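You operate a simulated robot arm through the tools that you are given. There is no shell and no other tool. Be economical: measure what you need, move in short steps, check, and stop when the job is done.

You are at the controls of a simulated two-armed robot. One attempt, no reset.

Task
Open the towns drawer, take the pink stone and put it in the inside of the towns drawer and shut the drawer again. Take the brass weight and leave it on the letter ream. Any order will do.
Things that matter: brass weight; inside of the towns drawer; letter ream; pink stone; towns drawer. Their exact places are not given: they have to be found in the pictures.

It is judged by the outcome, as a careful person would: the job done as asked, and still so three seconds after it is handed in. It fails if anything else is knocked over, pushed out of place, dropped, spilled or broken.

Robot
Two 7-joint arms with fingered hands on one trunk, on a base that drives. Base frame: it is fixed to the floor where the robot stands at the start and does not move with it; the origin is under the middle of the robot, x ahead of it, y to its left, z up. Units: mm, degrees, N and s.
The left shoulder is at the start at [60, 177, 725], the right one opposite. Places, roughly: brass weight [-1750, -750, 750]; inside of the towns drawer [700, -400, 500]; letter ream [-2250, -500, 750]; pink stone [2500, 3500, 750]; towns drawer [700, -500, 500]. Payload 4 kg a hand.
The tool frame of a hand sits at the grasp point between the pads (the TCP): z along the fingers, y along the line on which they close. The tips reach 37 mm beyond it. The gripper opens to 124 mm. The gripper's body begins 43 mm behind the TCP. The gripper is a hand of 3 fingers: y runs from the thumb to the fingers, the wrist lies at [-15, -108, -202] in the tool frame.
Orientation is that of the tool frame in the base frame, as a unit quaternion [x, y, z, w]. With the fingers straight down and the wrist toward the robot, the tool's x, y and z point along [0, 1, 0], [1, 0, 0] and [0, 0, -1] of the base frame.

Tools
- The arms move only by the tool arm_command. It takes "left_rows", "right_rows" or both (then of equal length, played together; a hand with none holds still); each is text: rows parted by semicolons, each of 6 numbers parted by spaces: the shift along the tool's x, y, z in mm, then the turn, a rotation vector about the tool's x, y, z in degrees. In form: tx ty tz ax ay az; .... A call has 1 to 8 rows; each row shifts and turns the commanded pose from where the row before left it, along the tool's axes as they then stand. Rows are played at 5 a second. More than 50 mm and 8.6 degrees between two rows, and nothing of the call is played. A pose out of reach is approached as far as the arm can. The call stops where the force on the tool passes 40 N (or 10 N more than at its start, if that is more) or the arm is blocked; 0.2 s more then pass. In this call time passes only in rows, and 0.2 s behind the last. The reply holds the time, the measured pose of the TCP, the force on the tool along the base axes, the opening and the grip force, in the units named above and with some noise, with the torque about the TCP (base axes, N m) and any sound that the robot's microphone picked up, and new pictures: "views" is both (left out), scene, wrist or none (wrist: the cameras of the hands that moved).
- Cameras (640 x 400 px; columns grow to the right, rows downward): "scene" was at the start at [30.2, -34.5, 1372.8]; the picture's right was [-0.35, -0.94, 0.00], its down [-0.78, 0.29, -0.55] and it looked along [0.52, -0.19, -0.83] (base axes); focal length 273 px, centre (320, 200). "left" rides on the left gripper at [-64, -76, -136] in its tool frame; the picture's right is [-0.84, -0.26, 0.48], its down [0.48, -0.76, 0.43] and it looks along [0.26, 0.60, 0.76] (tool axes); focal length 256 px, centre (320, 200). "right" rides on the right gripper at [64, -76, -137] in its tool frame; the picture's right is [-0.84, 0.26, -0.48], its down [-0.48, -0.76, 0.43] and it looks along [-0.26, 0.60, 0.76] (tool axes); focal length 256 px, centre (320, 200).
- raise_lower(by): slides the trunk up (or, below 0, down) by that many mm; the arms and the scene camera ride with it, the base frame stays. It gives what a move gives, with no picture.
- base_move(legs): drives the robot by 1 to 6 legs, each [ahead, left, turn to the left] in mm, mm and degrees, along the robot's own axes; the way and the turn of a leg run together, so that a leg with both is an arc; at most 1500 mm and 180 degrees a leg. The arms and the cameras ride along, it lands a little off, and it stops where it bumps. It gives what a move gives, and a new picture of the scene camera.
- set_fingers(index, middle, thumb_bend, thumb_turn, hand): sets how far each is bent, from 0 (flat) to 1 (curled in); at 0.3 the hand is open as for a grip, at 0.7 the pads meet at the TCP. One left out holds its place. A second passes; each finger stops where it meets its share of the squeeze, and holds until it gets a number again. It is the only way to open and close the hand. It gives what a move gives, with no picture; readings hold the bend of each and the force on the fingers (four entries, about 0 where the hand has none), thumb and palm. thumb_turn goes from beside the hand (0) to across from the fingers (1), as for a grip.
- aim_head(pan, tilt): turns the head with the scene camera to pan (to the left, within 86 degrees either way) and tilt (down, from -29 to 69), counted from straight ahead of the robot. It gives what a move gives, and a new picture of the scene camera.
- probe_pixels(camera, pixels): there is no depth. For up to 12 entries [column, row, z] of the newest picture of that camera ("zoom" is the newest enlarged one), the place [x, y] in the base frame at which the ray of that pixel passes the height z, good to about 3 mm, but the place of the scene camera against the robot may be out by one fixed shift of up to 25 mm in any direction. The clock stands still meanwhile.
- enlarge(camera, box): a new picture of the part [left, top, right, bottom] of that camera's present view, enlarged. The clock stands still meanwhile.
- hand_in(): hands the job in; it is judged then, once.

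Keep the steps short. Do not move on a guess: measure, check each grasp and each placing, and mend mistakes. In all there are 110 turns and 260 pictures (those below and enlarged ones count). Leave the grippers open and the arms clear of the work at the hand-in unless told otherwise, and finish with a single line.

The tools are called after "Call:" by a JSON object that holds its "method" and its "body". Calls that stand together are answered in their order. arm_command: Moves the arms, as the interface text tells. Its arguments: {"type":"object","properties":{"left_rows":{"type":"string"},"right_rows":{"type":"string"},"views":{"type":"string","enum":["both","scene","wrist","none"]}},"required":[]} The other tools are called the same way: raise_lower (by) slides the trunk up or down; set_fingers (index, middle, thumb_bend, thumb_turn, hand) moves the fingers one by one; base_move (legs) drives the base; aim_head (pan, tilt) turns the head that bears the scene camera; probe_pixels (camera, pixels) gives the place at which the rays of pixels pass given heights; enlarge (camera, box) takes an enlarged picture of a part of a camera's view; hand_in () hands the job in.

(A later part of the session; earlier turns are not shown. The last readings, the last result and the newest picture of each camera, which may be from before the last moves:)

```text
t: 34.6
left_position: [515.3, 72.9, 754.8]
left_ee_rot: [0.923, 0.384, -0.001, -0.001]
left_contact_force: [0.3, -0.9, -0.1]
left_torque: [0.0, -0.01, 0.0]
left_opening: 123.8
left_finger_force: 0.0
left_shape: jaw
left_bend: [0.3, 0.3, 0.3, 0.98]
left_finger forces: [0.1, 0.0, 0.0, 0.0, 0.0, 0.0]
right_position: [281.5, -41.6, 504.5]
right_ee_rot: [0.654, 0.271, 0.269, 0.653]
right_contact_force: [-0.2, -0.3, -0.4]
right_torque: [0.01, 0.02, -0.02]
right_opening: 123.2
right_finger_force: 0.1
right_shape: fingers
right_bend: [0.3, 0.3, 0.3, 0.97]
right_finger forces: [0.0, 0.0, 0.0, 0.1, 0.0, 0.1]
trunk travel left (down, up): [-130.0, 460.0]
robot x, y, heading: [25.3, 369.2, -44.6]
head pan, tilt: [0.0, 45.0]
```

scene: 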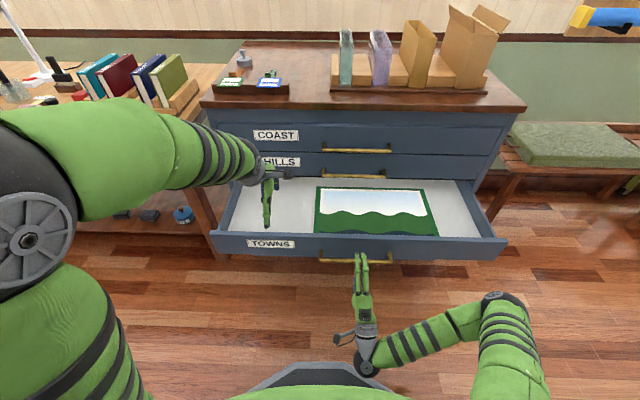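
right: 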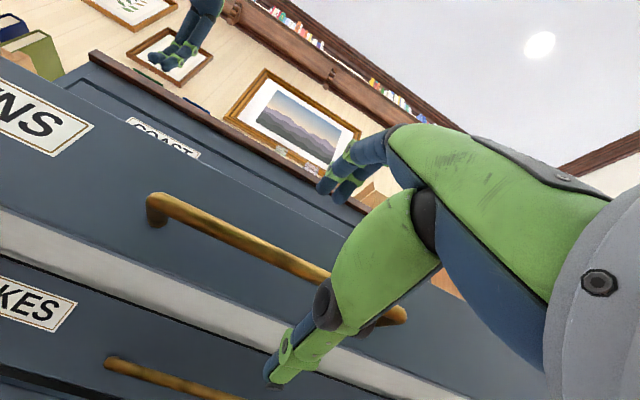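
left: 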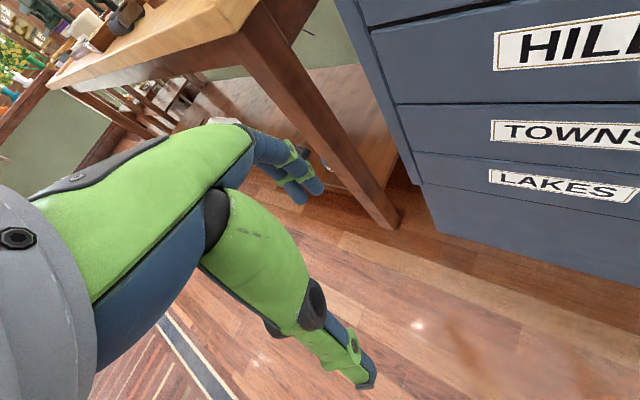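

Drawer is open about 270 mm and released. I raise the trunk back, back away 300 mm and look toward the sideboard.

Call:
{"method": "base_move", "body": {"legs": [[-300, 0, 0]]}}

Call:
{"method": "raise_lower", "body": {"by": 120}}

Call:
{"method": "aim_head", "body": {"pan": 86, "tilt": 30}}

```text
t: 36.7
left_position: [300.4, 284.7, 755.9]
left_ee_rot: [0.923, 0.384, 0.0, -0.001]
left_contact_force: [0.1, 0.5, 0.5]
left_torque: [0.02, 0.02, -0.02]
left_opening: 123.6
left_finger_force: 0.1
left_shape: jaw
left_bend: [0.3, 0.3, 0.3, 0.98]
left_finger forces: [0.0, 0.0, 0.0, 0.0, 0.1, 0.0]
right_position: [69.1, 168.2, 506.1]
right_ee_rot: [0.654, 0.271, 0.269, 0.653]
right_contact_force: [0.4, 0.2, 0.2]
right_torque: [-0.02, 0.02, 0.0]
right_opening: 122.9
right_finger_force: 0.1
right_shape: fingers
right_bend: [0.3, 0.3, 0.3, 0.97]
right_finger forces: [0.0, 0.0, 0.1, 0.1, 0.1, 0.0]
trunk travel left (down, up): [-130.0, 460.0]
robot x, y, heading: [-188.1, 582.3, -44.3]
head pan, tilt: [0.0, 45.0]
```

scene: 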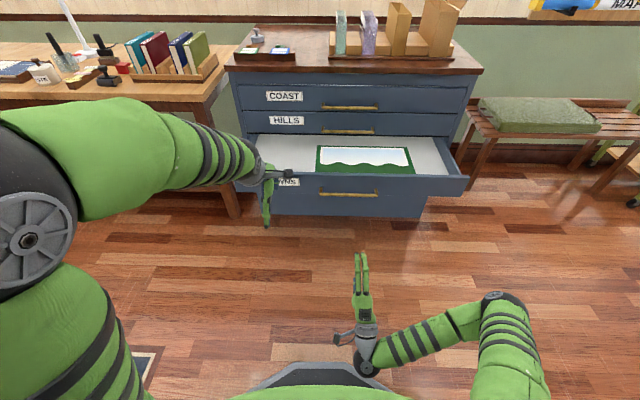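

```text
t: 38.2
left_position: [301.7, 284.6, 874.4]
left_ee_rot: [0.923, 0.385, -0.001, -0.001]
left_contact_force: [-0.4, -0.7, 0.2]
left_torque: [0.0, -0.02, 0.01]
left_opening: 123.5
left_finger_force: 0.0
left_shape: jaw
left_bend: [0.3, 0.3, 0.3, 0.98]
left_finger forces: [0.0, 0.0, 0.0, 0.0, 0.0, 0.0]
right_position: [67.9, 169.1, 625.1]
right_ee_rot: [0.654, 0.271, 0.269, 0.653]
right_contact_force: [0.0, -0.3, 0.4]
right_torque: [0.02, -0.05, 0.0]
right_opening: 123.0
right_finger_force: 0.0
right_shape: fingers
right_bend: [0.3, 0.3, 0.3, 0.97]
right_finger forces: [0.0, 0.1, 0.0, 0.0, 0.0, 0.0]
trunk travel left (down, up): [-250.0, 340.0]
robot x, y, heading: [-185.7, 582.5, -44.9]
head pan, tilt: [0.0, 45.0]
```

```text
t: 39.8
left_position: [302.9, 285.9, 873.6]
left_ee_rot: [0.923, 0.385, 0.0, -0.001]
left_contact_force: [-0.1, -0.7, -0.1]
left_torque: [0.03, -0.02, -0.03]
left_opening: 123.6
left_finger_force: 0.1
left_shape: jaw
left_bend: [0.3, 0.3, 0.3, 0.98]
left_finger forces: [0.1, 0.0, 0.0, 0.1, 0.1, 0.0]
right_position: [68.5, 168.3, 624.7]
right_ee_rot: [0.654, 0.271, 0.269, 0.653]
right_contact_force: [0.1, 0.2, -0.3]
right_torque: [-0.05, 0.0, -0.01]
right_opening: 123.1
right_finger_force: 0.0
right_shape: fingers
right_bend: [0.3, 0.3, 0.3, 0.97]
right_finger forces: [0.1, 0.0, 0.1, 0.0, 0.1, 0.0]
trunk travel left (down, up): [-250.0, 340.0]
robot x, y, heading: [-186.1, 584.0, -44.6]
head pan, tilt: [85.9, 30.0]
```

scene: 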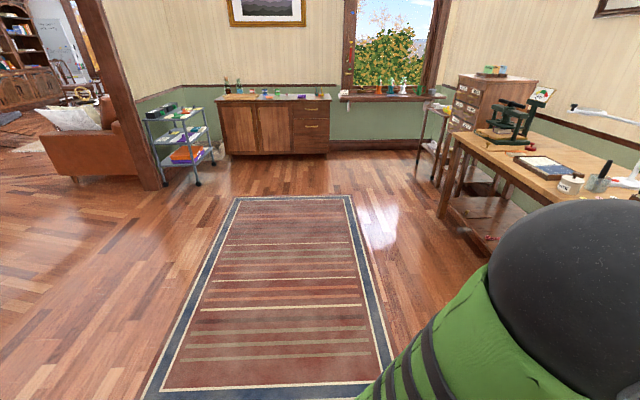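

Path over the rug is clear. I locate the stone on the sideboard.

Call:
{"method": "enlarge", "body": {"camera": "scene", "box": [210, 70, 340, 160]}}

Call:
{"method": "probe_pixels", "body": {"camera": "scene", "pixels": [[229, 154, 0], [327, 153, 0], [218, 95, 750], [331, 96, 750], [346, 195, 0], [234, 197, 0], [446, 210, 0]]}}

```text
4.44 times, centred on (275, 115) of scene
```

zoom: 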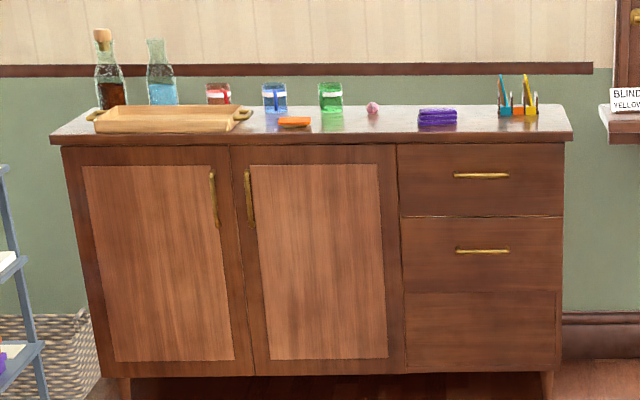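

```text
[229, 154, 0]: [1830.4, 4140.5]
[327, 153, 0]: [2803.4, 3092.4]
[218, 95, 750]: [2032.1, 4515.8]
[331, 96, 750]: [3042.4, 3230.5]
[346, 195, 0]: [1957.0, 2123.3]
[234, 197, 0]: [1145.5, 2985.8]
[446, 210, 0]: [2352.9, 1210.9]
```

I turn left to face the sideboard and drive up part way.

Call:
{"method": "base_move", "body": {"legs": [[0, 0, 89.6], [1450, 0, 0], [1400, 0, 0]]}}

Call:
{"method": "aim_head", "body": {"pan": 0, "tilt": 32}}

```text
t: 57.4
left_position: [2259.5, 2967.5, 874.3]
left_ee_rot: [0.411, 0.912, 0.0, -0.001]
left_contact_force: [-0.2, 0.8, -0.1]
left_torque: [-0.02, -0.05, -0.03]
left_opening: 123.8
left_finger_force: 0.0
left_shape: jaw
left_bend: [0.3, 0.3, 0.3, 0.98]
left_finger forces: [0.1, 0.1, 0.1, 0.0, 0.0, 0.0]
right_position: [2361.2, 2726.8, 625.9]
right_ee_rot: [0.291, 0.645, 0.643, 0.293]
right_contact_force: [-0.1, -0.5, -0.3]
right_torque: [0.01, 0.0, 0.0]
right_opening: 123.2
right_finger_force: 0.0
right_shape: fingers
right_bend: [0.3, 0.3, 0.3, 0.97]
right_finger forces: [0.1, 0.0, 0.0, 0.0, 0.1, 0.0]
trunk travel left (down, up): [-250.0, 340.0]
robot x, y, heading: [1929.3, 2495.5, 41.5]
head pan, tilt: [85.9, 30.0]
```

scene: 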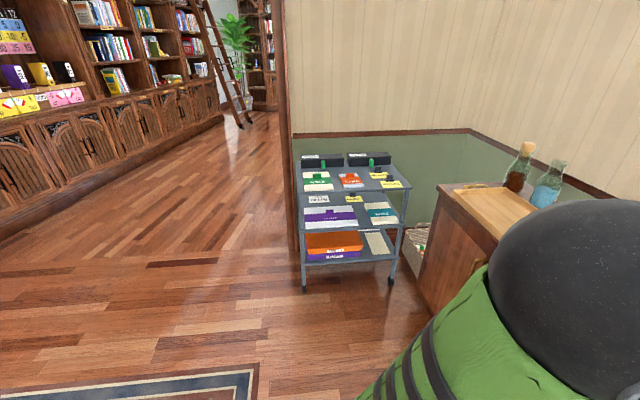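

```text
t: 59.0
left_position: [2260.7, 2966.7, 875.4]
left_ee_rot: [0.411, 0.912, -0.001, -0.001]
left_contact_force: [-0.2, -0.7, -1.0]
left_torque: [-0.03, 0.0, -0.01]
left_opening: 123.8
left_finger_force: 0.1
left_shape: jaw
left_bend: [0.3, 0.3, 0.3, 0.98]
left_finger forces: [0.0, 0.0, 0.0, 0.0, 0.0, 0.0]
right_position: [2361.0, 2726.0, 625.5]
right_ee_rot: [0.292, 0.645, 0.643, 0.293]
right_contact_force: [0.5, 0.3, 0.2]
right_torque: [0.02, -0.02, 0.0]
right_opening: 123.0
right_finger_force: 0.0
right_shape: fingers
right_bend: [0.3, 0.3, 0.3, 0.97]
right_finger forces: [0.0, 0.0, 0.0, 0.1, 0.0, 0.0]
trunk travel left (down, up): [-250.0, 340.0]
robot x, y, heading: [1927.1, 2501.3, 41.5]
head pan, tilt: [0.0, 32.0]
```

scene: 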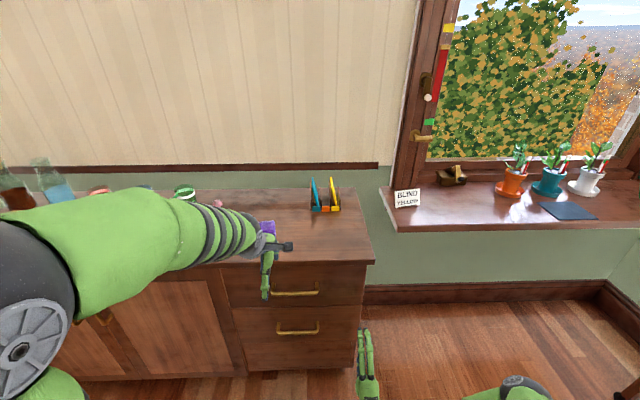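

I see the stone at (216,203) behind the forearm. I probe it, the top's front edge and the foot below it.

Call:
{"method": "enlarge", "body": {"camera": "scene", "box": [160, 170, 384, 310]}}

Call:
{"method": "probe_pixels", "body": {"camera": "scene", "pixels": [[216, 204, 750], [216, 204, 850], [373, 262, 700], [373, 262, 750], [373, 262, 800], [373, 262, 850], [358, 371, 0], [358, 371, 50]]}}

Call:
{"method": "arm_command", "body": {"left_rows": "0 0 0 0 0 0", "views": "wrist"}}

```text
2.86 times, centred on (272, 240) of scene
```

zoom: 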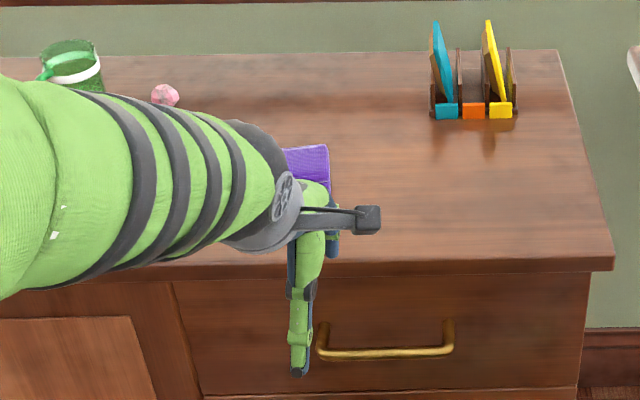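

```text
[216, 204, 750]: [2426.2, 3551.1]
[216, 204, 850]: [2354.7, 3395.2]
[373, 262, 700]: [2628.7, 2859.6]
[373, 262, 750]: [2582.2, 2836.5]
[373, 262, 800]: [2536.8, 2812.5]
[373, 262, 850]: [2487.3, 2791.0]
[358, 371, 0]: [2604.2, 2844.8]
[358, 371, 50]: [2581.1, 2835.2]
```

```text
t: 59.4
left_position: [2258.8, 2966.3, 875.0]
left_ee_rot: [0.41, 0.912, -0.001, -0.001]
left_contact_force: [0.2, 0.0, -0.3]
left_torque: [0.01, 0.01, 0.01]
left_opening: 123.4
left_finger_force: 0.1
left_shape: jaw
left_bend: [0.3, 0.3, 0.3, 0.98]
left_finger forces: [0.0, 0.1, 0.0, 0.1, 0.1, 0.0]
right_position: [2360.4, 2725.3, 625.5]
right_ee_rot: [0.292, 0.645, 0.643, 0.293]
right_contact_force: [0.2, 0.0, -0.3]
right_torque: [0.01, 0.01, 0.0]
right_opening: 123.0
right_finger_force: 0.0
right_shape: fingers
right_bend: [0.3, 0.3, 0.3, 0.97]
right_finger forces: [0.0, 0.0, 0.0, 0.0, 0.1, 0.0]
trunk travel left (down, up): [-250.0, 340.0]
robot x, y, heading: [1930.1, 2501.3, 41.4]
head pan, tilt: [0.0, 32.0]
```

left: 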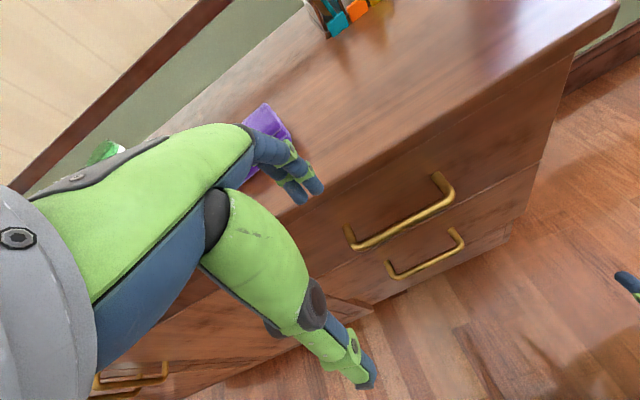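

Stone about [2426, 3551, 750]: 1070 ahead, 460 left. I drive left 150 and ahead 150, keeping the right hand off the front.

Call:
{"method": "base_move", "body": {"legs": [[0, 150, 0], [150, 0, 0]]}}

Call:
{"method": "arm_command", "body": {"left_rows": "0 0 0 0 0 0", "views": "wrist"}}

```text
t: 61.7
left_position: [2273.1, 3176.9, 875.0]
left_ee_rot: [0.411, 0.911, -0.002, 0.0]
left_contact_force: [-0.5, 0.6, -0.1]
left_torque: [0.02, 0.02, -0.03]
left_opening: 123.4
left_finger_force: 0.0
left_shape: jaw
left_bend: [0.3, 0.3, 0.3, 0.98]
left_finger forces: [0.0, 0.0, 0.0, 0.0, 0.0, 0.0]
right_position: [2372.7, 2935.8, 625.7]
right_ee_rot: [0.292, 0.644, 0.644, 0.292]
right_contact_force: [-1.0, -2.1, 8.0]
right_torque: [0.16, -0.06, 0.03]
right_opening: 131.5
right_finger_force: 3.8
right_shape: fingers
right_bend: [0.26, 0.3, 0.3, 0.98]
right_finger forces: [7.8, 0.1, 0.0, 0.1, 0.1, 0.1]
trunk travel left (down, up): [-250.0, 340.0]
robot x, y, heading: [1944.4, 2705.8, 41.7]
head pan, tilt: [0.0, 32.0]
```

scene: 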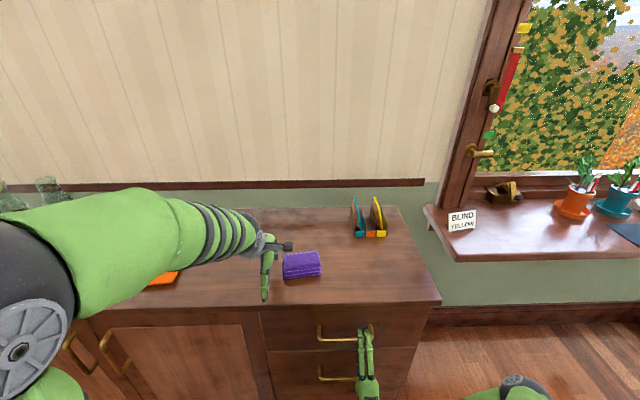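

```text
t: 62.1
left_position: [2271.8, 3176.3, 875.0]
left_ee_rot: [0.412, 0.911, 0.0, -0.001]
left_contact_force: [-0.7, 0.9, 0.1]
left_torque: [-0.02, 0.01, 0.04]
left_opening: 123.6
left_finger_force: 0.1
left_shape: jaw
left_bend: [0.3, 0.3, 0.3, 0.98]
left_finger forces: [0.0, 0.0, 0.0, 0.0, 0.0, 0.0]
right_position: [2373.9, 2934.9, 627.0]
right_ee_rot: [0.292, 0.644, 0.644, 0.293]
right_contact_force: [-1.4, -1.0, 8.0]
right_torque: [0.19, -0.09, 0.0]
right_opening: 130.4
right_finger_force: 3.7
right_shape: fingers
right_bend: [0.26, 0.3, 0.3, 0.98]
right_finger forces: [8.2, 0.0, 0.0, 0.1, 0.0, 0.0]
trunk travel left (down, up): [-250.0, 340.0]
robot x, y, heading: [1942.8, 2710.9, 41.3]
head pan, tilt: [0.0, 32.0]
```

left: 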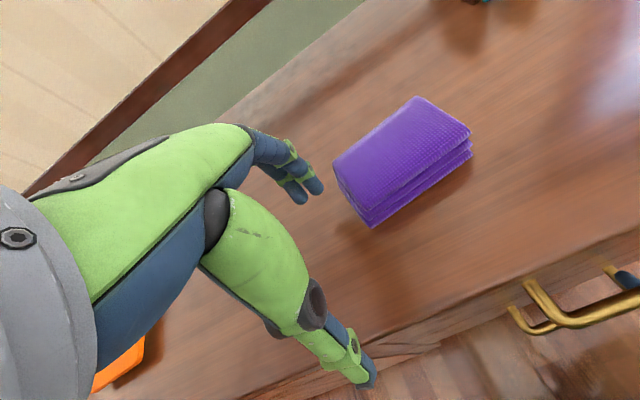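

The right index finger rests on the sideboard's drawer handle. I lift the right hand a little off it and draw it back.

Call:
{"method": "arm_command", "body": {"right_rows": "0 8 0 0 0 0;0 10 -5 0 0 0;0 0 -25 0 0 0;0 0 -25 0 0 0", "views": "both"}}

```text
t: 63.1
left_position: [2274.0, 3176.7, 874.6]
left_ee_rot: [0.412, 0.911, -0.001, -0.001]
left_contact_force: [-0.6, 0.3, 0.8]
left_torque: [0.04, 0.02, -0.02]
left_opening: 123.9
left_finger_force: 0.0
left_shape: jaw
left_bend: [0.3, 0.3, 0.3, 0.98]
left_finger forces: [0.1, 0.1, 0.0, 0.0, 0.0, 0.0]
right_position: [2333.6, 2901.9, 643.4]
right_ee_rot: [0.292, 0.644, 0.643, 0.293]
right_contact_force: [-0.2, 0.6, 0.6]
right_torque: [-0.01, 0.0, 0.02]
right_opening: 123.5
right_finger_force: 0.0
right_shape: fingers
right_bend: [0.3, 0.3, 0.3, 0.98]
right_finger forces: [0.0, 0.0, 0.0, 0.0, 0.1, 0.0]
trunk travel left (down, up): [-250.0, 340.0]
robot x, y, heading: [1938.9, 2710.2, 41.3]
head pan, tilt: [0.0, 32.0]
```

scene: 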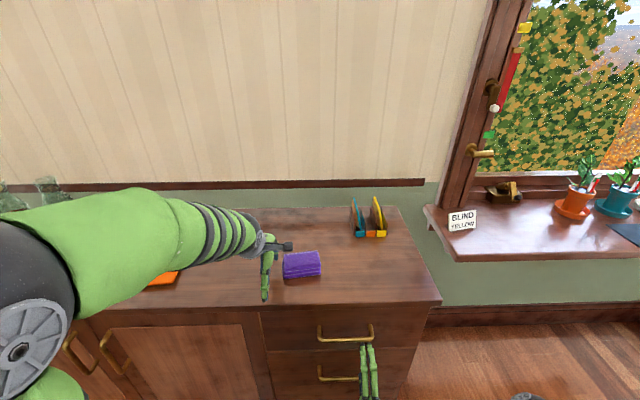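
right: 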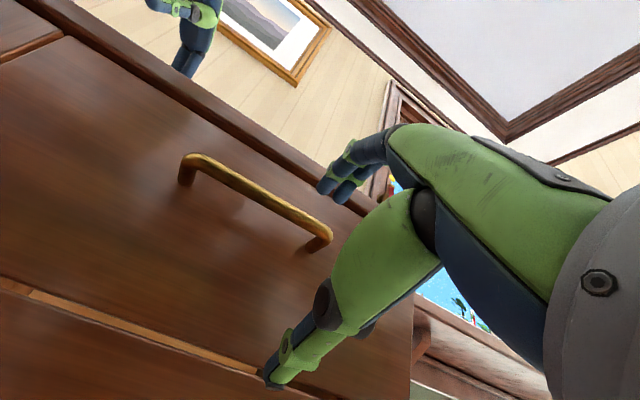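

Right hand is clear and the drawers look shut. I bring the left hand over toward the stone, a bit higher, stopping short to see it.

Call:
{"method": "arm_command", "body": {"left_rows": "14 30 -8 0 0 0;14 30 -8 0 0 0;14 30 -8 0 0 0;14 30 -8 0 0 0;14 30 -8 0 0 0;14 30 0 0 0 0;14 30 0 0 0 0", "views": "both"}}

```text
t: 64.7
left_position: [2364.0, 3390.6, 914.4]
left_ee_rot: [0.411, 0.911, -0.001, 0.0]
left_contact_force: [0.1, -0.1, 0.0]
left_torque: [0.01, 0.0, 0.0]
left_opening: 123.6
left_finger_force: 0.1
left_shape: jaw
left_bend: [0.3, 0.3, 0.3, 0.98]
left_finger forces: [0.0, 0.0, 0.0, 0.0, 0.1, 0.1]
right_position: [2333.2, 2901.6, 643.6]
right_ee_rot: [0.292, 0.644, 0.644, 0.292]
right_contact_force: [-0.4, 0.3, -0.4]
right_torque: [0.02, 0.0, 0.02]
right_opening: 123.7
right_finger_force: 0.1
right_shape: fingers
right_bend: [0.3, 0.3, 0.3, 0.98]
right_finger forces: [0.0, 0.0, 0.1, 0.0, 0.1, 0.1]
trunk travel left (down, up): [-250.0, 340.0]
robot x, y, heading: [1941.6, 2712.1, 41.4]
head pan, tilt: [0.0, 32.0]
```

scene: 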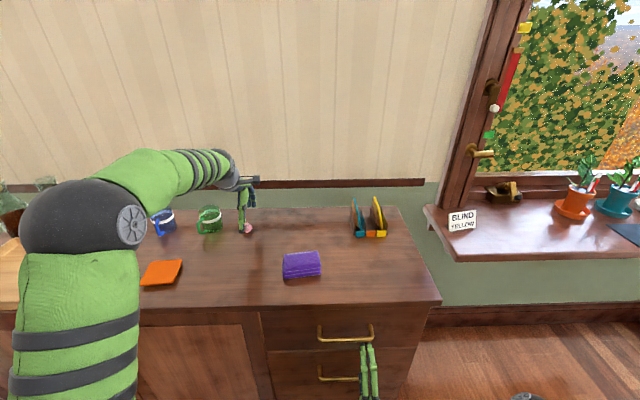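
left: 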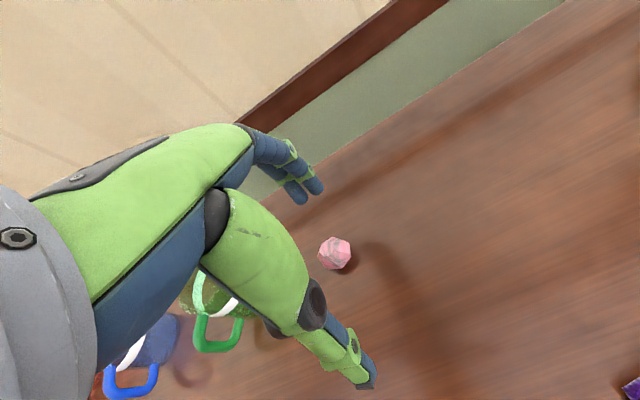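

Stone at left picture (335,253) and scene (248,229). I probe both for several heights.

Call:
{"method": "probe_pixels", "body": {"camera": "left", "pixels": [[335, 253, 700], [335, 253, 750], [335, 253, 800]]}}

Call:
{"method": "probe_pixels", "body": {"camera": "scene", "pixels": [[248, 229, 700], [248, 229, 750], [248, 229, 800]]}}

Call:
{"method": "arm_command", "body": {"left_rows": "0 0 38 0 0 0;-10 0 38 0 0 0", "views": "wrist"}}

```text
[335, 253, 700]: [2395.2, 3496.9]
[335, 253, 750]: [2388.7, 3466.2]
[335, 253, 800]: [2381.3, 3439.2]
```

```text
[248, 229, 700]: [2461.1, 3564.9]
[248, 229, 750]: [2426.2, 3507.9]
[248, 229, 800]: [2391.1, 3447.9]
```

```text
t: 65.3
left_position: [2373.0, 3382.3, 838.3]
left_ee_rot: [0.411, 0.912, 0.0, 0.0]
left_contact_force: [-0.9, 0.0, -0.4]
left_torque: [0.02, 0.04, -0.01]
left_opening: 123.7
left_finger_force: 0.1
left_shape: jaw
left_bend: [0.3, 0.3, 0.3, 0.98]
left_finger forces: [0.0, 0.0, 0.0, 0.0, 0.0, 0.1]
right_position: [2333.2, 2902.1, 643.9]
right_ee_rot: [0.292, 0.644, 0.643, 0.293]
right_contact_force: [0.6, 0.4, -0.6]
right_torque: [0.02, 0.03, -0.04]
right_opening: 123.6
right_finger_force: 0.1
right_shape: fingers
right_bend: [0.3, 0.3, 0.3, 0.98]
right_finger forces: [0.0, 0.0, 0.0, 0.1, 0.1, 0.1]
trunk travel left (down, up): [-250.0, 340.0]
robot x, y, heading: [1938.9, 2708.2, 41.1]
head pan, tilt: [0.0, 32.0]
```

left: 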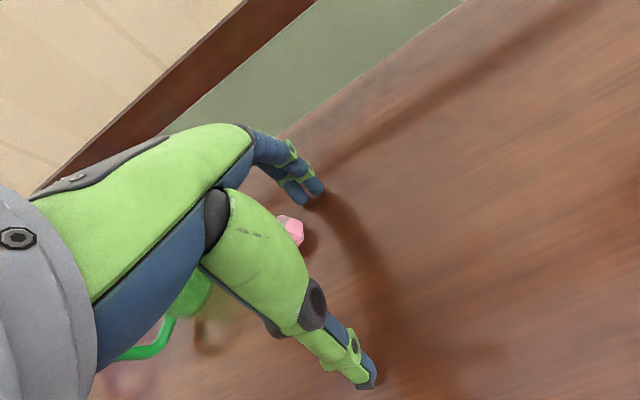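

Call:
{"method": "probe_pixels", "body": {"camera": "left", "pixels": [[290, 231, 700], [290, 231, 725], [290, 231, 750], [290, 231, 775], [290, 231, 800]]}}

Call:
{"method": "enlarge", "body": {"camera": "scene", "box": [170, 160, 330, 260]}}

```text
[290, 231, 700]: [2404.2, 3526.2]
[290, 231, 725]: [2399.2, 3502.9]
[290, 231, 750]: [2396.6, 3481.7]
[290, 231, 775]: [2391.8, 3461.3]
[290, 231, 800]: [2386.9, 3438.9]
```

```text
4.00 times, centred on (250, 210) of scene
```

zoom: 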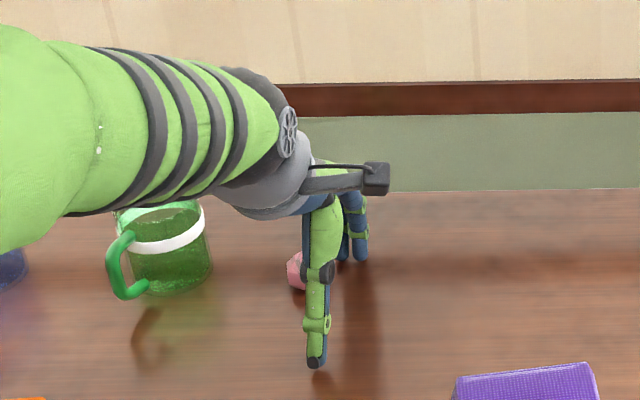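

The rays meet near z≈800 at (2384,3439): 46 mm ahead and 35 mm left of the grasp point. I rise a little, go above it and look again.

Call:
{"method": "arm_command", "body": {"left_rows": "0 0 -35 0 0 0;17 23 0 0 0 0;18 23 0 0 0 0", "views": "both"}}

Call:
{"method": "enlarge", "body": {"camera": "scene", "box": [170, 160, 330, 260]}}

```text
t: 66.1
left_position: [2382.7, 3436.9, 873.5]
left_ee_rot: [0.412, 0.911, -0.001, -0.001]
left_contact_force: [0.2, -0.1, -0.2]
left_torque: [0.04, 0.03, -0.02]
left_opening: 123.7
left_finger_force: 0.0
left_shape: jaw
left_bend: [0.3, 0.3, 0.3, 0.98]
left_finger forces: [0.0, 0.0, 0.0, 0.0, 0.1, 0.1]
right_position: [2332.9, 2902.8, 644.0]
right_ee_rot: [0.293, 0.644, 0.643, 0.293]
right_contact_force: [-0.1, -0.4, 0.4]
right_torque: [0.02, -0.03, 0.0]
right_opening: 123.7
right_finger_force: 0.0
right_shape: fingers
right_bend: [0.3, 0.3, 0.3, 0.98]
right_finger forces: [0.0, 0.0, 0.0, 0.0, 0.0, 0.0]
trunk travel left (down, up): [-250.0, 340.0]
robot x, y, heading: [1942.4, 2708.0, 41.4]
head pan, tilt: [0.0, 32.0]
```

scene: 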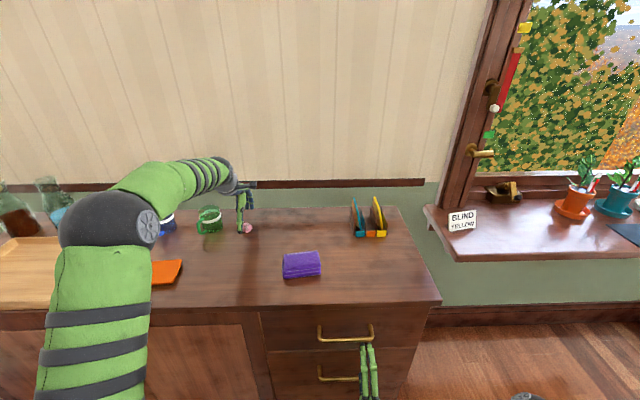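
left: 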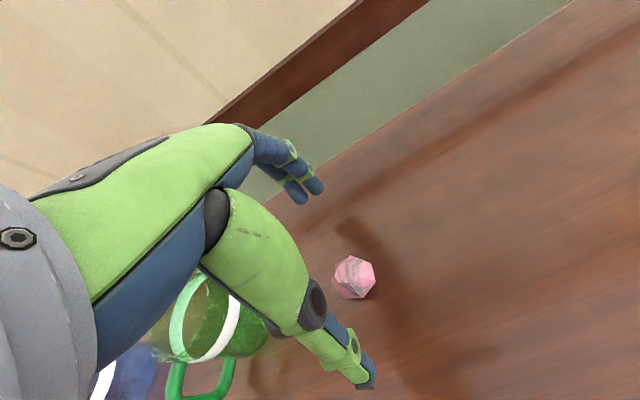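

```text
4.00 times, centred on (250, 210) of scene
```

zoom: 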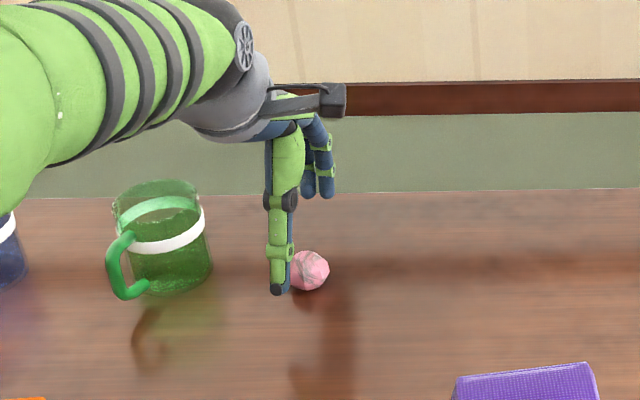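

The stone is nearly under the grasp point. I descend 28 mm and look.

Call:
{"method": "arm_command", "body": {"left_rows": "-1 -3 14 0 0 0;-1 -3 14 0 0 0", "views": "wrist"}}

Call:
{"method": "enlarge", "body": {"camera": "scene", "box": [170, 160, 330, 260]}}

```text
t: 66.7
left_position: [2381.8, 3433.7, 846.1]
left_ee_rot: [0.412, 0.911, 0.0, -0.001]
left_contact_force: [0.0, 0.4, -0.5]
left_torque: [0.03, -0.04, -0.02]
left_opening: 123.7
left_finger_force: 0.0
left_shape: jaw
left_bend: [0.3, 0.3, 0.3, 0.98]
left_finger forces: [0.0, 0.0, 0.1, 0.0, 0.1, 0.1]
right_position: [2333.0, 2901.5, 644.5]
right_ee_rot: [0.292, 0.644, 0.644, 0.292]
right_contact_force: [0.7, -0.1, -0.1]
right_torque: [0.04, 0.01, 0.0]
right_opening: 123.7
right_finger_force: 0.1
right_shape: fingers
right_bend: [0.3, 0.3, 0.3, 0.98]
right_finger forces: [0.1, 0.0, 0.1, 0.0, 0.1, 0.0]
trunk travel left (down, up): [-250.0, 340.0]
robot x, y, heading: [1942.2, 2709.7, 41.4]
head pan, tilt: [0.0, 32.0]
```

left: 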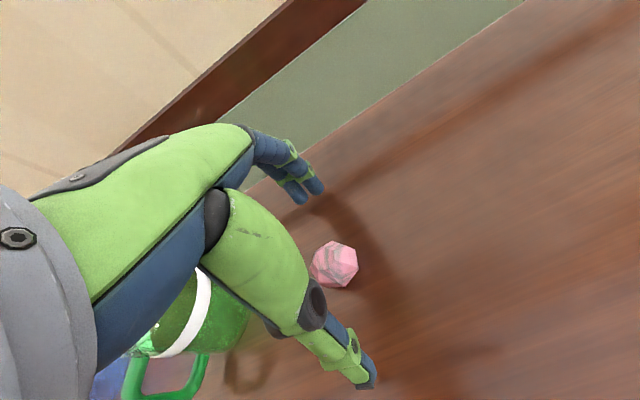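

```text
4.00 times, centred on (250, 210) of scene
```

zoom: 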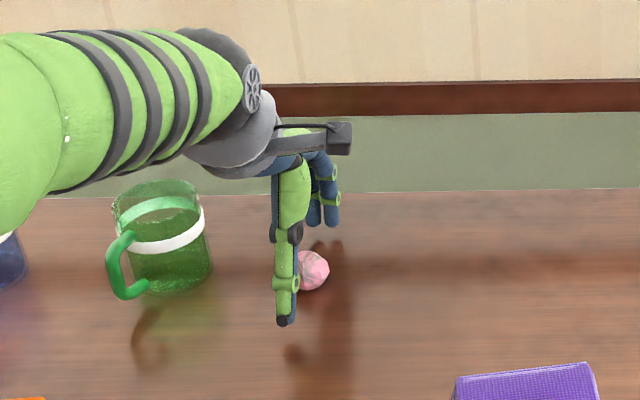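

Aligned. I go down in small steps toward the top.

Call:
{"method": "arm_command", "body": {"left_rows": "0 0 8 0 0 0;0 0 8 0 0 0;0 0 6 0 0 0", "views": "wrist"}}

Call:
{"method": "enlarge", "body": {"camera": "scene", "box": [210, 190, 290, 240]}}

```text
t: 67.6
left_position: [2381.5, 3434.5, 835.6]
left_ee_rot: [0.411, 0.912, 0.009, 0.005]
left_contact_force: [-2.3, -0.4, 14.6]
left_torque: [0.62, -0.49, 0.06]
left_opening: 121.5
left_finger_force: 0.0
left_shape: jaw
left_bend: [0.3, 0.3, 0.3, 0.98]
left_finger forces: [0.7, 12.1, 0.0, 0.0, 1.0, 0.0]
right_position: [2332.8, 2901.3, 643.6]
right_ee_rot: [0.291, 0.645, 0.644, 0.292]
right_contact_force: [0.1, 0.1, 0.2]
right_torque: [-0.04, 0.0, 0.02]
right_opening: 123.5
right_finger_force: 0.0
right_shape: fingers
right_bend: [0.3, 0.3, 0.3, 0.98]
right_finger forces: [0.0, 0.0, 0.0, 0.0, 0.0, 0.1]
trunk travel left (down, up): [-250.0, 340.0]
robot x, y, heading: [1946.2, 2711.7, 41.7]
head pan, tilt: [0.0, 32.0]
stopped in row 3 (left hand): the force on the tool passed its limit (the readings are from after the stop); the commanded pose is now the measured one
```

left: 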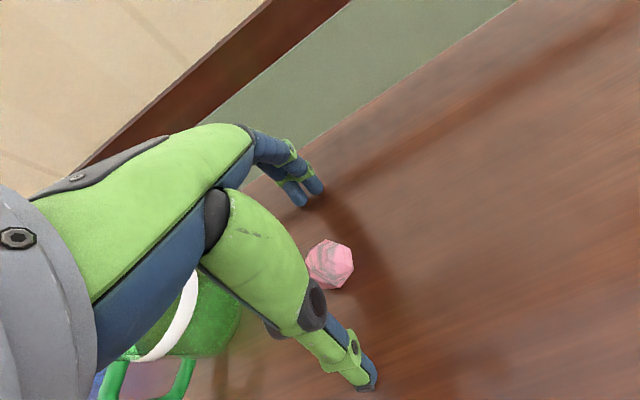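

```text
8.00 times, centred on (250, 215) of scene
```

zoom: 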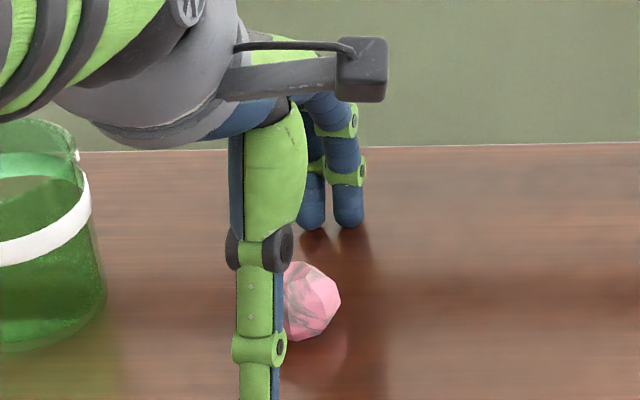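

The fingertips touched the top at z≈797. I lift 5 mm, shift 3 mm right and close on the stone.

Call:
{"method": "arm_command", "body": {"left_rows": "-3 -3 -5 0 0 0", "views": "none"}}

Call:
{"method": "set_fingers", "body": {"hand": "left", "index": 0.55, "middle": 0.55, "thumb_bend": 0.55}}

Call:
{"method": "arm_command", "body": {"left_rows": "0 0 0 0 0 0", "views": "wrist"}}

Call:
{"method": "enlarge", "body": {"camera": "scene", "box": [210, 190, 290, 240]}}

```text
t: 68.0
left_position: [2381.4, 3429.8, 835.6]
left_ee_rot: [0.411, 0.912, 0.005, 0.003]
left_contact_force: [-1.7, 0.9, 6.6]
left_torque: [0.36, -0.2, 0.15]
left_opening: 123.5
left_finger_force: 0.1
left_shape: jaw
left_bend: [0.3, 0.3, 0.3, 0.98]
left_finger forces: [0.0, 6.2, 0.0, 0.0, 0.0, 0.1]
right_position: [2332.2, 2902.5, 642.8]
right_ee_rot: [0.292, 0.644, 0.644, 0.292]
right_contact_force: [0.4, 0.5, 0.1]
right_torque: [-0.02, -0.02, 0.01]
right_opening: 123.6
right_finger_force: 0.0
right_shape: fingers
right_bend: [0.3, 0.3, 0.3, 0.98]
right_finger forces: [0.0, 0.1, 0.1, 0.0, 0.0, 0.0]
trunk travel left (down, up): [-250.0, 340.0]
robot x, y, heading: [1949.6, 2712.4, 41.6]
head pan, tilt: [0.0, 32.0]
```

```text
t: 69.0
left_position: [2382.1, 3430.6, 841.1]
left_ee_rot: [0.41, 0.912, 0.009, 0.005]
left_contact_force: [7.0, 4.6, 30.4]
left_torque: [0.69, -1.34, 0.0]
left_opening: 54.5
left_finger_force: 15.8
left_shape: fingers
left_bend: [0.5, 0.54, 0.55, 0.98]
left_finger forces: [24.2, 6.2, 0.0, 0.1, 0.2, 0.0]
right_position: [2331.8, 2900.9, 644.5]
right_ee_rot: [0.292, 0.644, 0.644, 0.293]
right_contact_force: [-0.2, -0.3, 0.3]
right_torque: [-0.04, -0.03, -0.01]
right_opening: 123.6
right_finger_force: 0.0
right_shape: fingers
right_bend: [0.3, 0.3, 0.3, 0.98]
right_finger forces: [0.0, 0.0, 0.0, 0.0, 0.0, 0.0]
trunk travel left (down, up): [-250.0, 340.0]
robot x, y, heading: [1941.8, 2711.6, 41.1]
head pan, tilt: [0.0, 32.0]
```

```text
t: 69.4
left_position: [2382.2, 3431.3, 840.9]
left_ee_rot: [0.41, 0.912, 0.009, 0.005]
left_contact_force: [7.3, 2.7, 31.6]
left_torque: [0.7, -1.42, 0.01]
left_opening: 54.8
left_finger_force: 15.6
left_shape: fingers
left_bend: [0.5, 0.54, 0.55, 0.98]
left_finger forces: [25.6, 5.8, 0.0, 0.0, 0.1, 0.0]
right_position: [2332.7, 2901.4, 643.7]
right_ee_rot: [0.292, 0.644, 0.644, 0.293]
right_contact_force: [0.2, 0.2, 0.2]
right_torque: [0.0, -0.01, 0.03]
right_opening: 123.3
right_finger_force: 0.1
right_shape: fingers
right_bend: [0.3, 0.3, 0.3, 0.98]
right_finger forces: [0.0, 0.1, 0.1, 0.1, 0.0, 0.0]
trunk travel left (down, up): [-250.0, 340.0]
robot x, y, heading: [1943.8, 2709.2, 41.4]
head pan, tilt: [0.0, 32.0]
```

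left: 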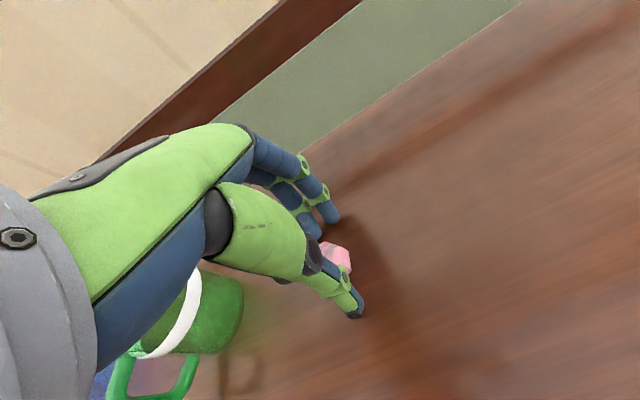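

```text
8.00 times, centred on (250, 215) of scene
```

zoom: 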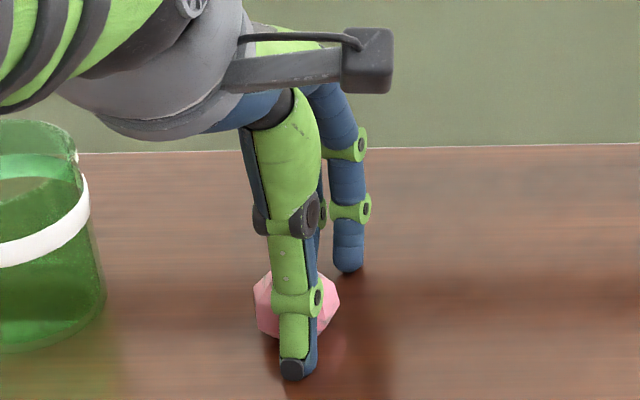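

Fingertips press on the top while curling. I lift 9 mm and then close further.

Call:
{"method": "arm_command", "body": {"left_rows": "0 0 -9 0 0 0", "views": "none"}}

Call:
{"method": "set_fingers", "body": {"hand": "left", "index": 0.62, "middle": 0.62, "thumb_bend": 0.62}}

Call:
{"method": "arm_command", "body": {"left_rows": "0 0 0 0 0 0", "views": "wrist"}}

Call:
{"method": "enlarge", "body": {"camera": "scene", "box": [210, 190, 290, 240]}}

```text
t: 69.8
left_position: [2380.3, 3431.1, 841.8]
left_ee_rot: [0.411, 0.912, 0.002, 0.001]
left_contact_force: [2.5, 1.1, 7.4]
left_torque: [0.18, -0.38, -0.02]
left_opening: 51.8
left_finger_force: 3.9
left_shape: fingers
left_bend: [0.52, 0.55, 0.55, 0.98]
left_finger forces: [7.8, 0.1, 0.0, 0.0, 0.0, 0.1]
right_position: [2332.5, 2903.0, 644.0]
right_ee_rot: [0.291, 0.645, 0.643, 0.292]
right_contact_force: [1.1, 0.2, -0.6]
right_torque: [-0.03, 0.02, 0.0]
right_opening: 123.2
right_finger_force: 0.0
right_shape: fingers
right_bend: [0.3, 0.3, 0.3, 0.98]
right_finger forces: [0.0, 0.0, 0.0, 0.1, 0.0, 0.1]
trunk travel left (down, up): [-250.0, 340.0]
robot x, y, heading: [1940.6, 2707.5, 41.3]
head pan, tilt: [0.0, 32.0]
```

```text
t: 70.8
left_position: [2382.1, 3430.0, 845.9]
left_ee_rot: [0.41, 0.912, 0.005, 0.003]
left_contact_force: [-0.6, -0.3, -0.7]
left_torque: [-0.03, -0.01, -0.01]
left_opening: 30.5
left_finger_force: 3.3
left_shape: fingers
left_bend: [0.61, 0.61, 0.61, 0.97]
left_finger forces: [1.4, 1.6, 0.0, 0.0, 3.2, 0.1]
right_position: [2333.1, 2901.3, 643.8]
right_ee_rot: [0.292, 0.645, 0.643, 0.293]
right_contact_force: [0.6, 0.7, 0.3]
right_torque: [-0.02, -0.01, 0.03]
right_opening: 123.6
right_finger_force: 0.0
right_shape: fingers
right_bend: [0.3, 0.3, 0.3, 0.98]
right_finger forces: [0.1, 0.0, 0.0, 0.1, 0.0, 0.0]
trunk travel left (down, up): [-250.0, 340.0]
robot x, y, heading: [1947.4, 2709.0, 41.4]
head pan, tilt: [0.0, 32.0]
```

```text
t: 71.2
left_position: [2381.9, 3430.1, 845.7]
left_ee_rot: [0.411, 0.911, 0.006, 0.004]
left_contact_force: [0.2, -0.5, -0.3]
left_torque: [-0.01, 0.01, 0.03]
left_opening: 30.8
left_finger_force: 3.0
left_shape: fingers
left_bend: [0.61, 0.61, 0.61, 0.97]
left_finger forces: [1.4, 1.6, 0.0, 0.0, 3.1, 0.1]
right_position: [2332.7, 2901.5, 644.0]
right_ee_rot: [0.292, 0.645, 0.643, 0.292]
right_contact_force: [-1.0, -0.5, -0.1]
right_torque: [0.0, 0.01, 0.0]
right_opening: 123.9
right_finger_force: 0.0
right_shape: fingers
right_bend: [0.3, 0.3, 0.3, 0.98]
right_finger forces: [0.1, 0.0, 0.0, 0.0, 0.0, 0.0]
trunk travel left (down, up): [-250.0, 340.0]
robot x, y, heading: [1942.1, 2710.6, 41.5]
head pan, tilt: [0.0, 32.0]
```

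left: 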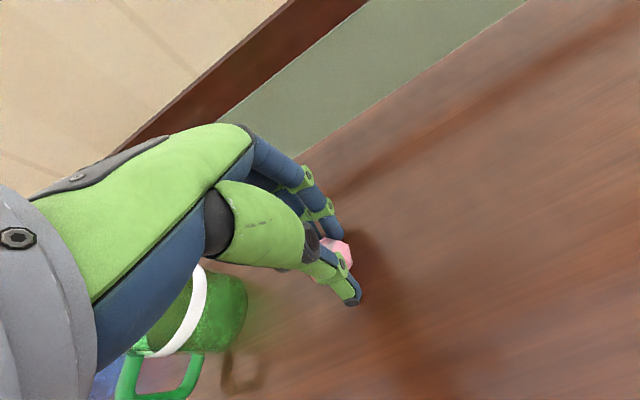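

```text
8.00 times, centred on (250, 215) of scene
```

zoom: 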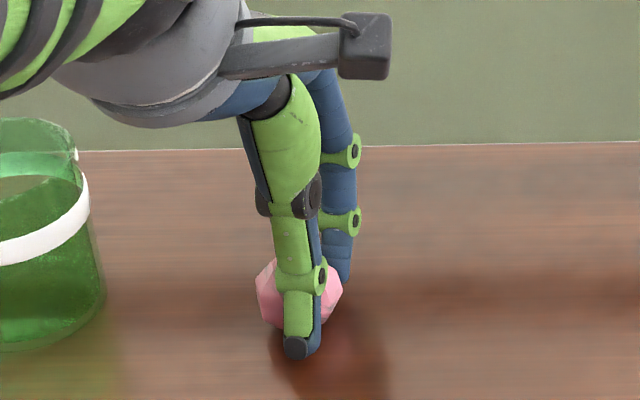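

All three fingers hold the stone lightly (1.4, 1.6 / 3.1 N, opening 31). I squeeze more and lift.

Call:
{"method": "set_fingers", "body": {"hand": "left", "index": 0.69, "middle": 0.69, "thumb_bend": 0.68}}

Call:
{"method": "arm_command", "body": {"left_rows": "0 0 -15 0 0 0;0 0 -20 0 0 0;0 0 -25 0 0 0;0 0 -25 0 0 0", "views": "both"}}

```text
t: 72.2
left_position: [2381.2, 3429.7, 844.9]
left_ee_rot: [0.411, 0.912, 0.005, 0.004]
left_contact_force: [-0.3, -0.3, -1.0]
left_torque: [-0.04, -0.02, -0.02]
left_opening: 27.0
left_finger_force: 13.7
left_shape: fingers
left_bend: [0.63, 0.64, 0.64, 0.96]
left_finger forces: [5.8, 7.2, 0.0, 0.0, 14.4, 0.0]
right_position: [2333.7, 2902.6, 643.0]
right_ee_rot: [0.291, 0.645, 0.644, 0.292]
right_contact_force: [-0.2, -1.2, 0.3]
right_torque: [0.03, 0.0, 0.0]
right_opening: 123.6
right_finger_force: 0.0
right_shape: fingers
right_bend: [0.3, 0.3, 0.3, 0.98]
right_finger forces: [0.0, 0.1, 0.1, 0.0, 0.1, 0.0]
trunk travel left (down, up): [-250.0, 340.0]
robot x, y, heading: [1943.1, 2712.2, 41.5]
head pan, tilt: [0.0, 32.0]
```

```text
t: 73.2
left_position: [2381.4, 3431.3, 932.6]
left_ee_rot: [0.41, 0.912, 0.006, 0.004]
left_contact_force: [0.3, -0.5, -0.6]
left_torque: [0.0, -0.02, 0.02]
left_opening: 26.5
left_finger_force: 13.2
left_shape: fingers
left_bend: [0.63, 0.64, 0.64, 0.96]
left_finger forces: [5.9, 7.2, 0.1, 0.0, 14.4, 0.0]
right_position: [2332.8, 2901.7, 643.4]
right_ee_rot: [0.292, 0.644, 0.644, 0.293]
right_contact_force: [-0.9, -0.6, 0.1]
right_torque: [-0.02, -0.04, -0.01]
right_opening: 123.6
right_finger_force: 0.1
right_shape: fingers
right_bend: [0.3, 0.3, 0.3, 0.98]
right_finger forces: [0.1, 0.1, 0.0, 0.0, 0.1, 0.0]
trunk travel left (down, up): [-250.0, 340.0]
robot x, y, heading: [1943.0, 2708.9, 41.3]
head pan, tilt: [0.0, 32.0]
```

scene: 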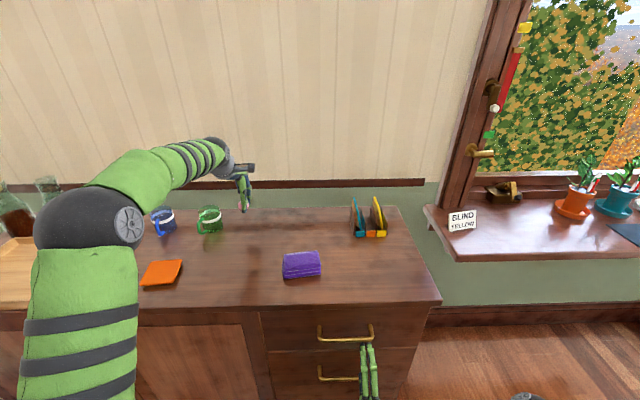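
left: 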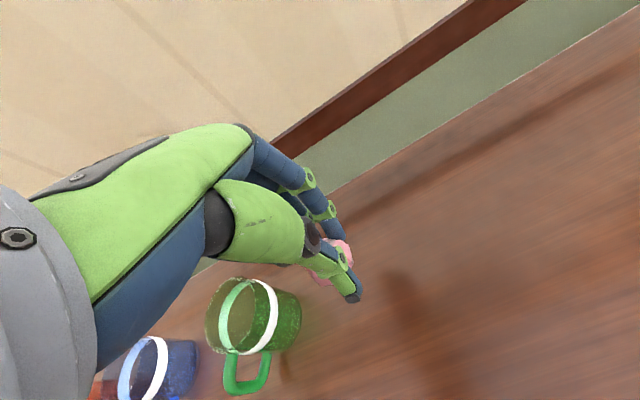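

The stone is held clear of the top. I draw the arm back, then drive back the way I came.

Call:
{"method": "arm_command", "body": {"left_rows": "-10 -32 0 0 0 0;-12 -32 0 0 0 0;-12 -32 0 0 0 0;-12 -32 0 0 0 0;-12 -32 0 0 0 0;-12 -32 0 0 0 0;-12 -32 0 0 0 0;-12 -32 0 0 0 0", "views": "none"}}

Call:
{"method": "base_move", "body": {"legs": [[-1500, -93, 0], [-1500, -93, 0], [0, 0, -86.3]]}}

Call:
{"method": "aim_head", "body": {"pan": 10, "tilt": 45}}

```text
t: 75.0
left_position: [2250.4, 3189.6, 926.5]
left_ee_rot: [0.411, 0.912, 0.006, 0.003]
left_contact_force: [0.3, -0.2, -0.5]
left_torque: [0.0, 0.03, -0.01]
left_opening: 25.9
left_finger_force: 13.6
left_shape: fingers
left_bend: [0.63, 0.64, 0.64, 0.96]
left_finger forces: [5.8, 7.3, 0.0, 0.1, 14.3, 0.0]
right_position: [2333.8, 2902.6, 643.7]
right_ee_rot: [0.292, 0.644, 0.643, 0.293]
right_contact_force: [0.1, 0.6, -0.1]
right_torque: [0.01, 0.0, -0.02]
right_opening: 123.4
right_finger_force: 0.1
right_shape: fingers
right_bend: [0.3, 0.3, 0.3, 0.98]
right_finger forces: [0.0, 0.1, 0.1, 0.0, 0.1, 0.1]
trunk travel left (down, up): [-250.0, 340.0]
robot x, y, heading: [1943.8, 2714.5, 41.2]
head pan, tilt: [0.0, 32.0]
```

```text
refused: leg 1 is longer than a leg can be; nothing moved
```

```text
t: 75.8
left_position: [2249.9, 3189.6, 927.3]
left_ee_rot: [0.41, 0.912, 0.005, 0.003]
left_contact_force: [-0.1, 0.4, -0.8]
left_torque: [0.03, 0.02, -0.03]
left_opening: 26.0
left_finger_force: 14.3
left_shape: fingers
left_bend: [0.63, 0.64, 0.64, 0.96]
left_finger forces: [5.6, 7.3, 0.0, 0.1, 14.3, 0.0]
right_position: [2333.6, 2901.3, 642.9]
right_ee_rot: [0.292, 0.644, 0.644, 0.292]
right_contact_force: [-0.2, 0.0, 0.1]
right_torque: [-0.01, -0.02, 0.01]
right_opening: 123.7
right_finger_force: 0.0
right_shape: fingers
right_bend: [0.3, 0.3, 0.3, 0.98]
right_finger forces: [0.0, 0.1, 0.0, 0.1, 0.1, 0.1]
trunk travel left (down, up): [-250.0, 340.0]
robot x, y, heading: [1943.6, 2712.2, 41.1]
head pan, tilt: [10.0, 45.0]
```

scene: 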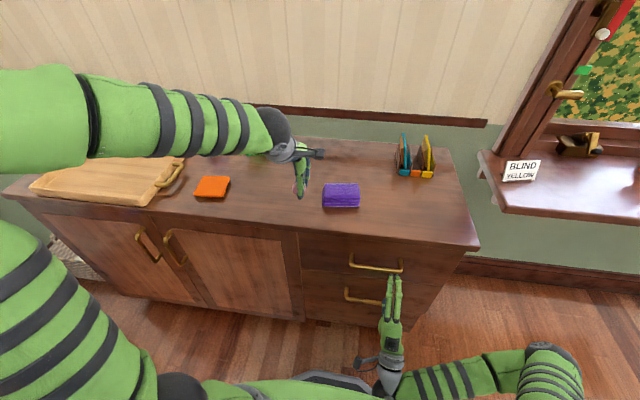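

A leg was a shade too long; I split it into three.

Call:
{"method": "base_move", "body": {"legs": [[-1000, -62, 0], [-1000, -62, 0], [-1000, -62, 0], [0, 0, -86.2]]}}

```text
t: 94.2
left_position: [338.4, 297.8, 928.6]
left_ee_rot: [0.92, 0.391, 0.002, 0.006]
left_contact_force: [-0.4, 0.1, -0.5]
left_torque: [-0.02, -0.02, 0.01]
left_opening: 25.6
left_finger_force: 13.6
left_shape: fingers
left_bend: [0.64, 0.64, 0.64, 0.96]
left_finger forces: [5.7, 7.1, 0.0, 0.1, 13.8, 0.1]
right_position: [57.9, 192.4, 643.4]
right_ee_rot: [0.652, 0.274, 0.274, 0.652]
right_contact_force: [-0.8, 0.6, -0.3]
right_torque: [-0.01, 0.0, -0.01]
right_opening: 123.4
right_finger_force: 0.0
right_shape: fingers
right_bend: [0.3, 0.3, 0.3, 0.98]
right_finger forces: [0.0, 0.0, 0.0, 0.0, 0.0, 0.0]
trunk travel left (down, up): [-250.0, 340.0]
robot x, y, heading: [-160.7, 567.7, -44.1]
head pan, tilt: [10.0, 45.0]
```

scene: 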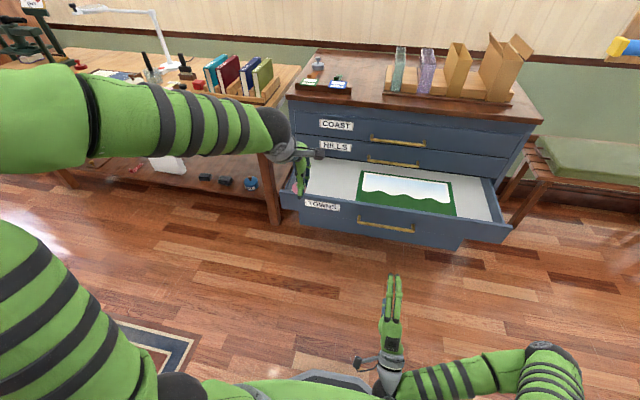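

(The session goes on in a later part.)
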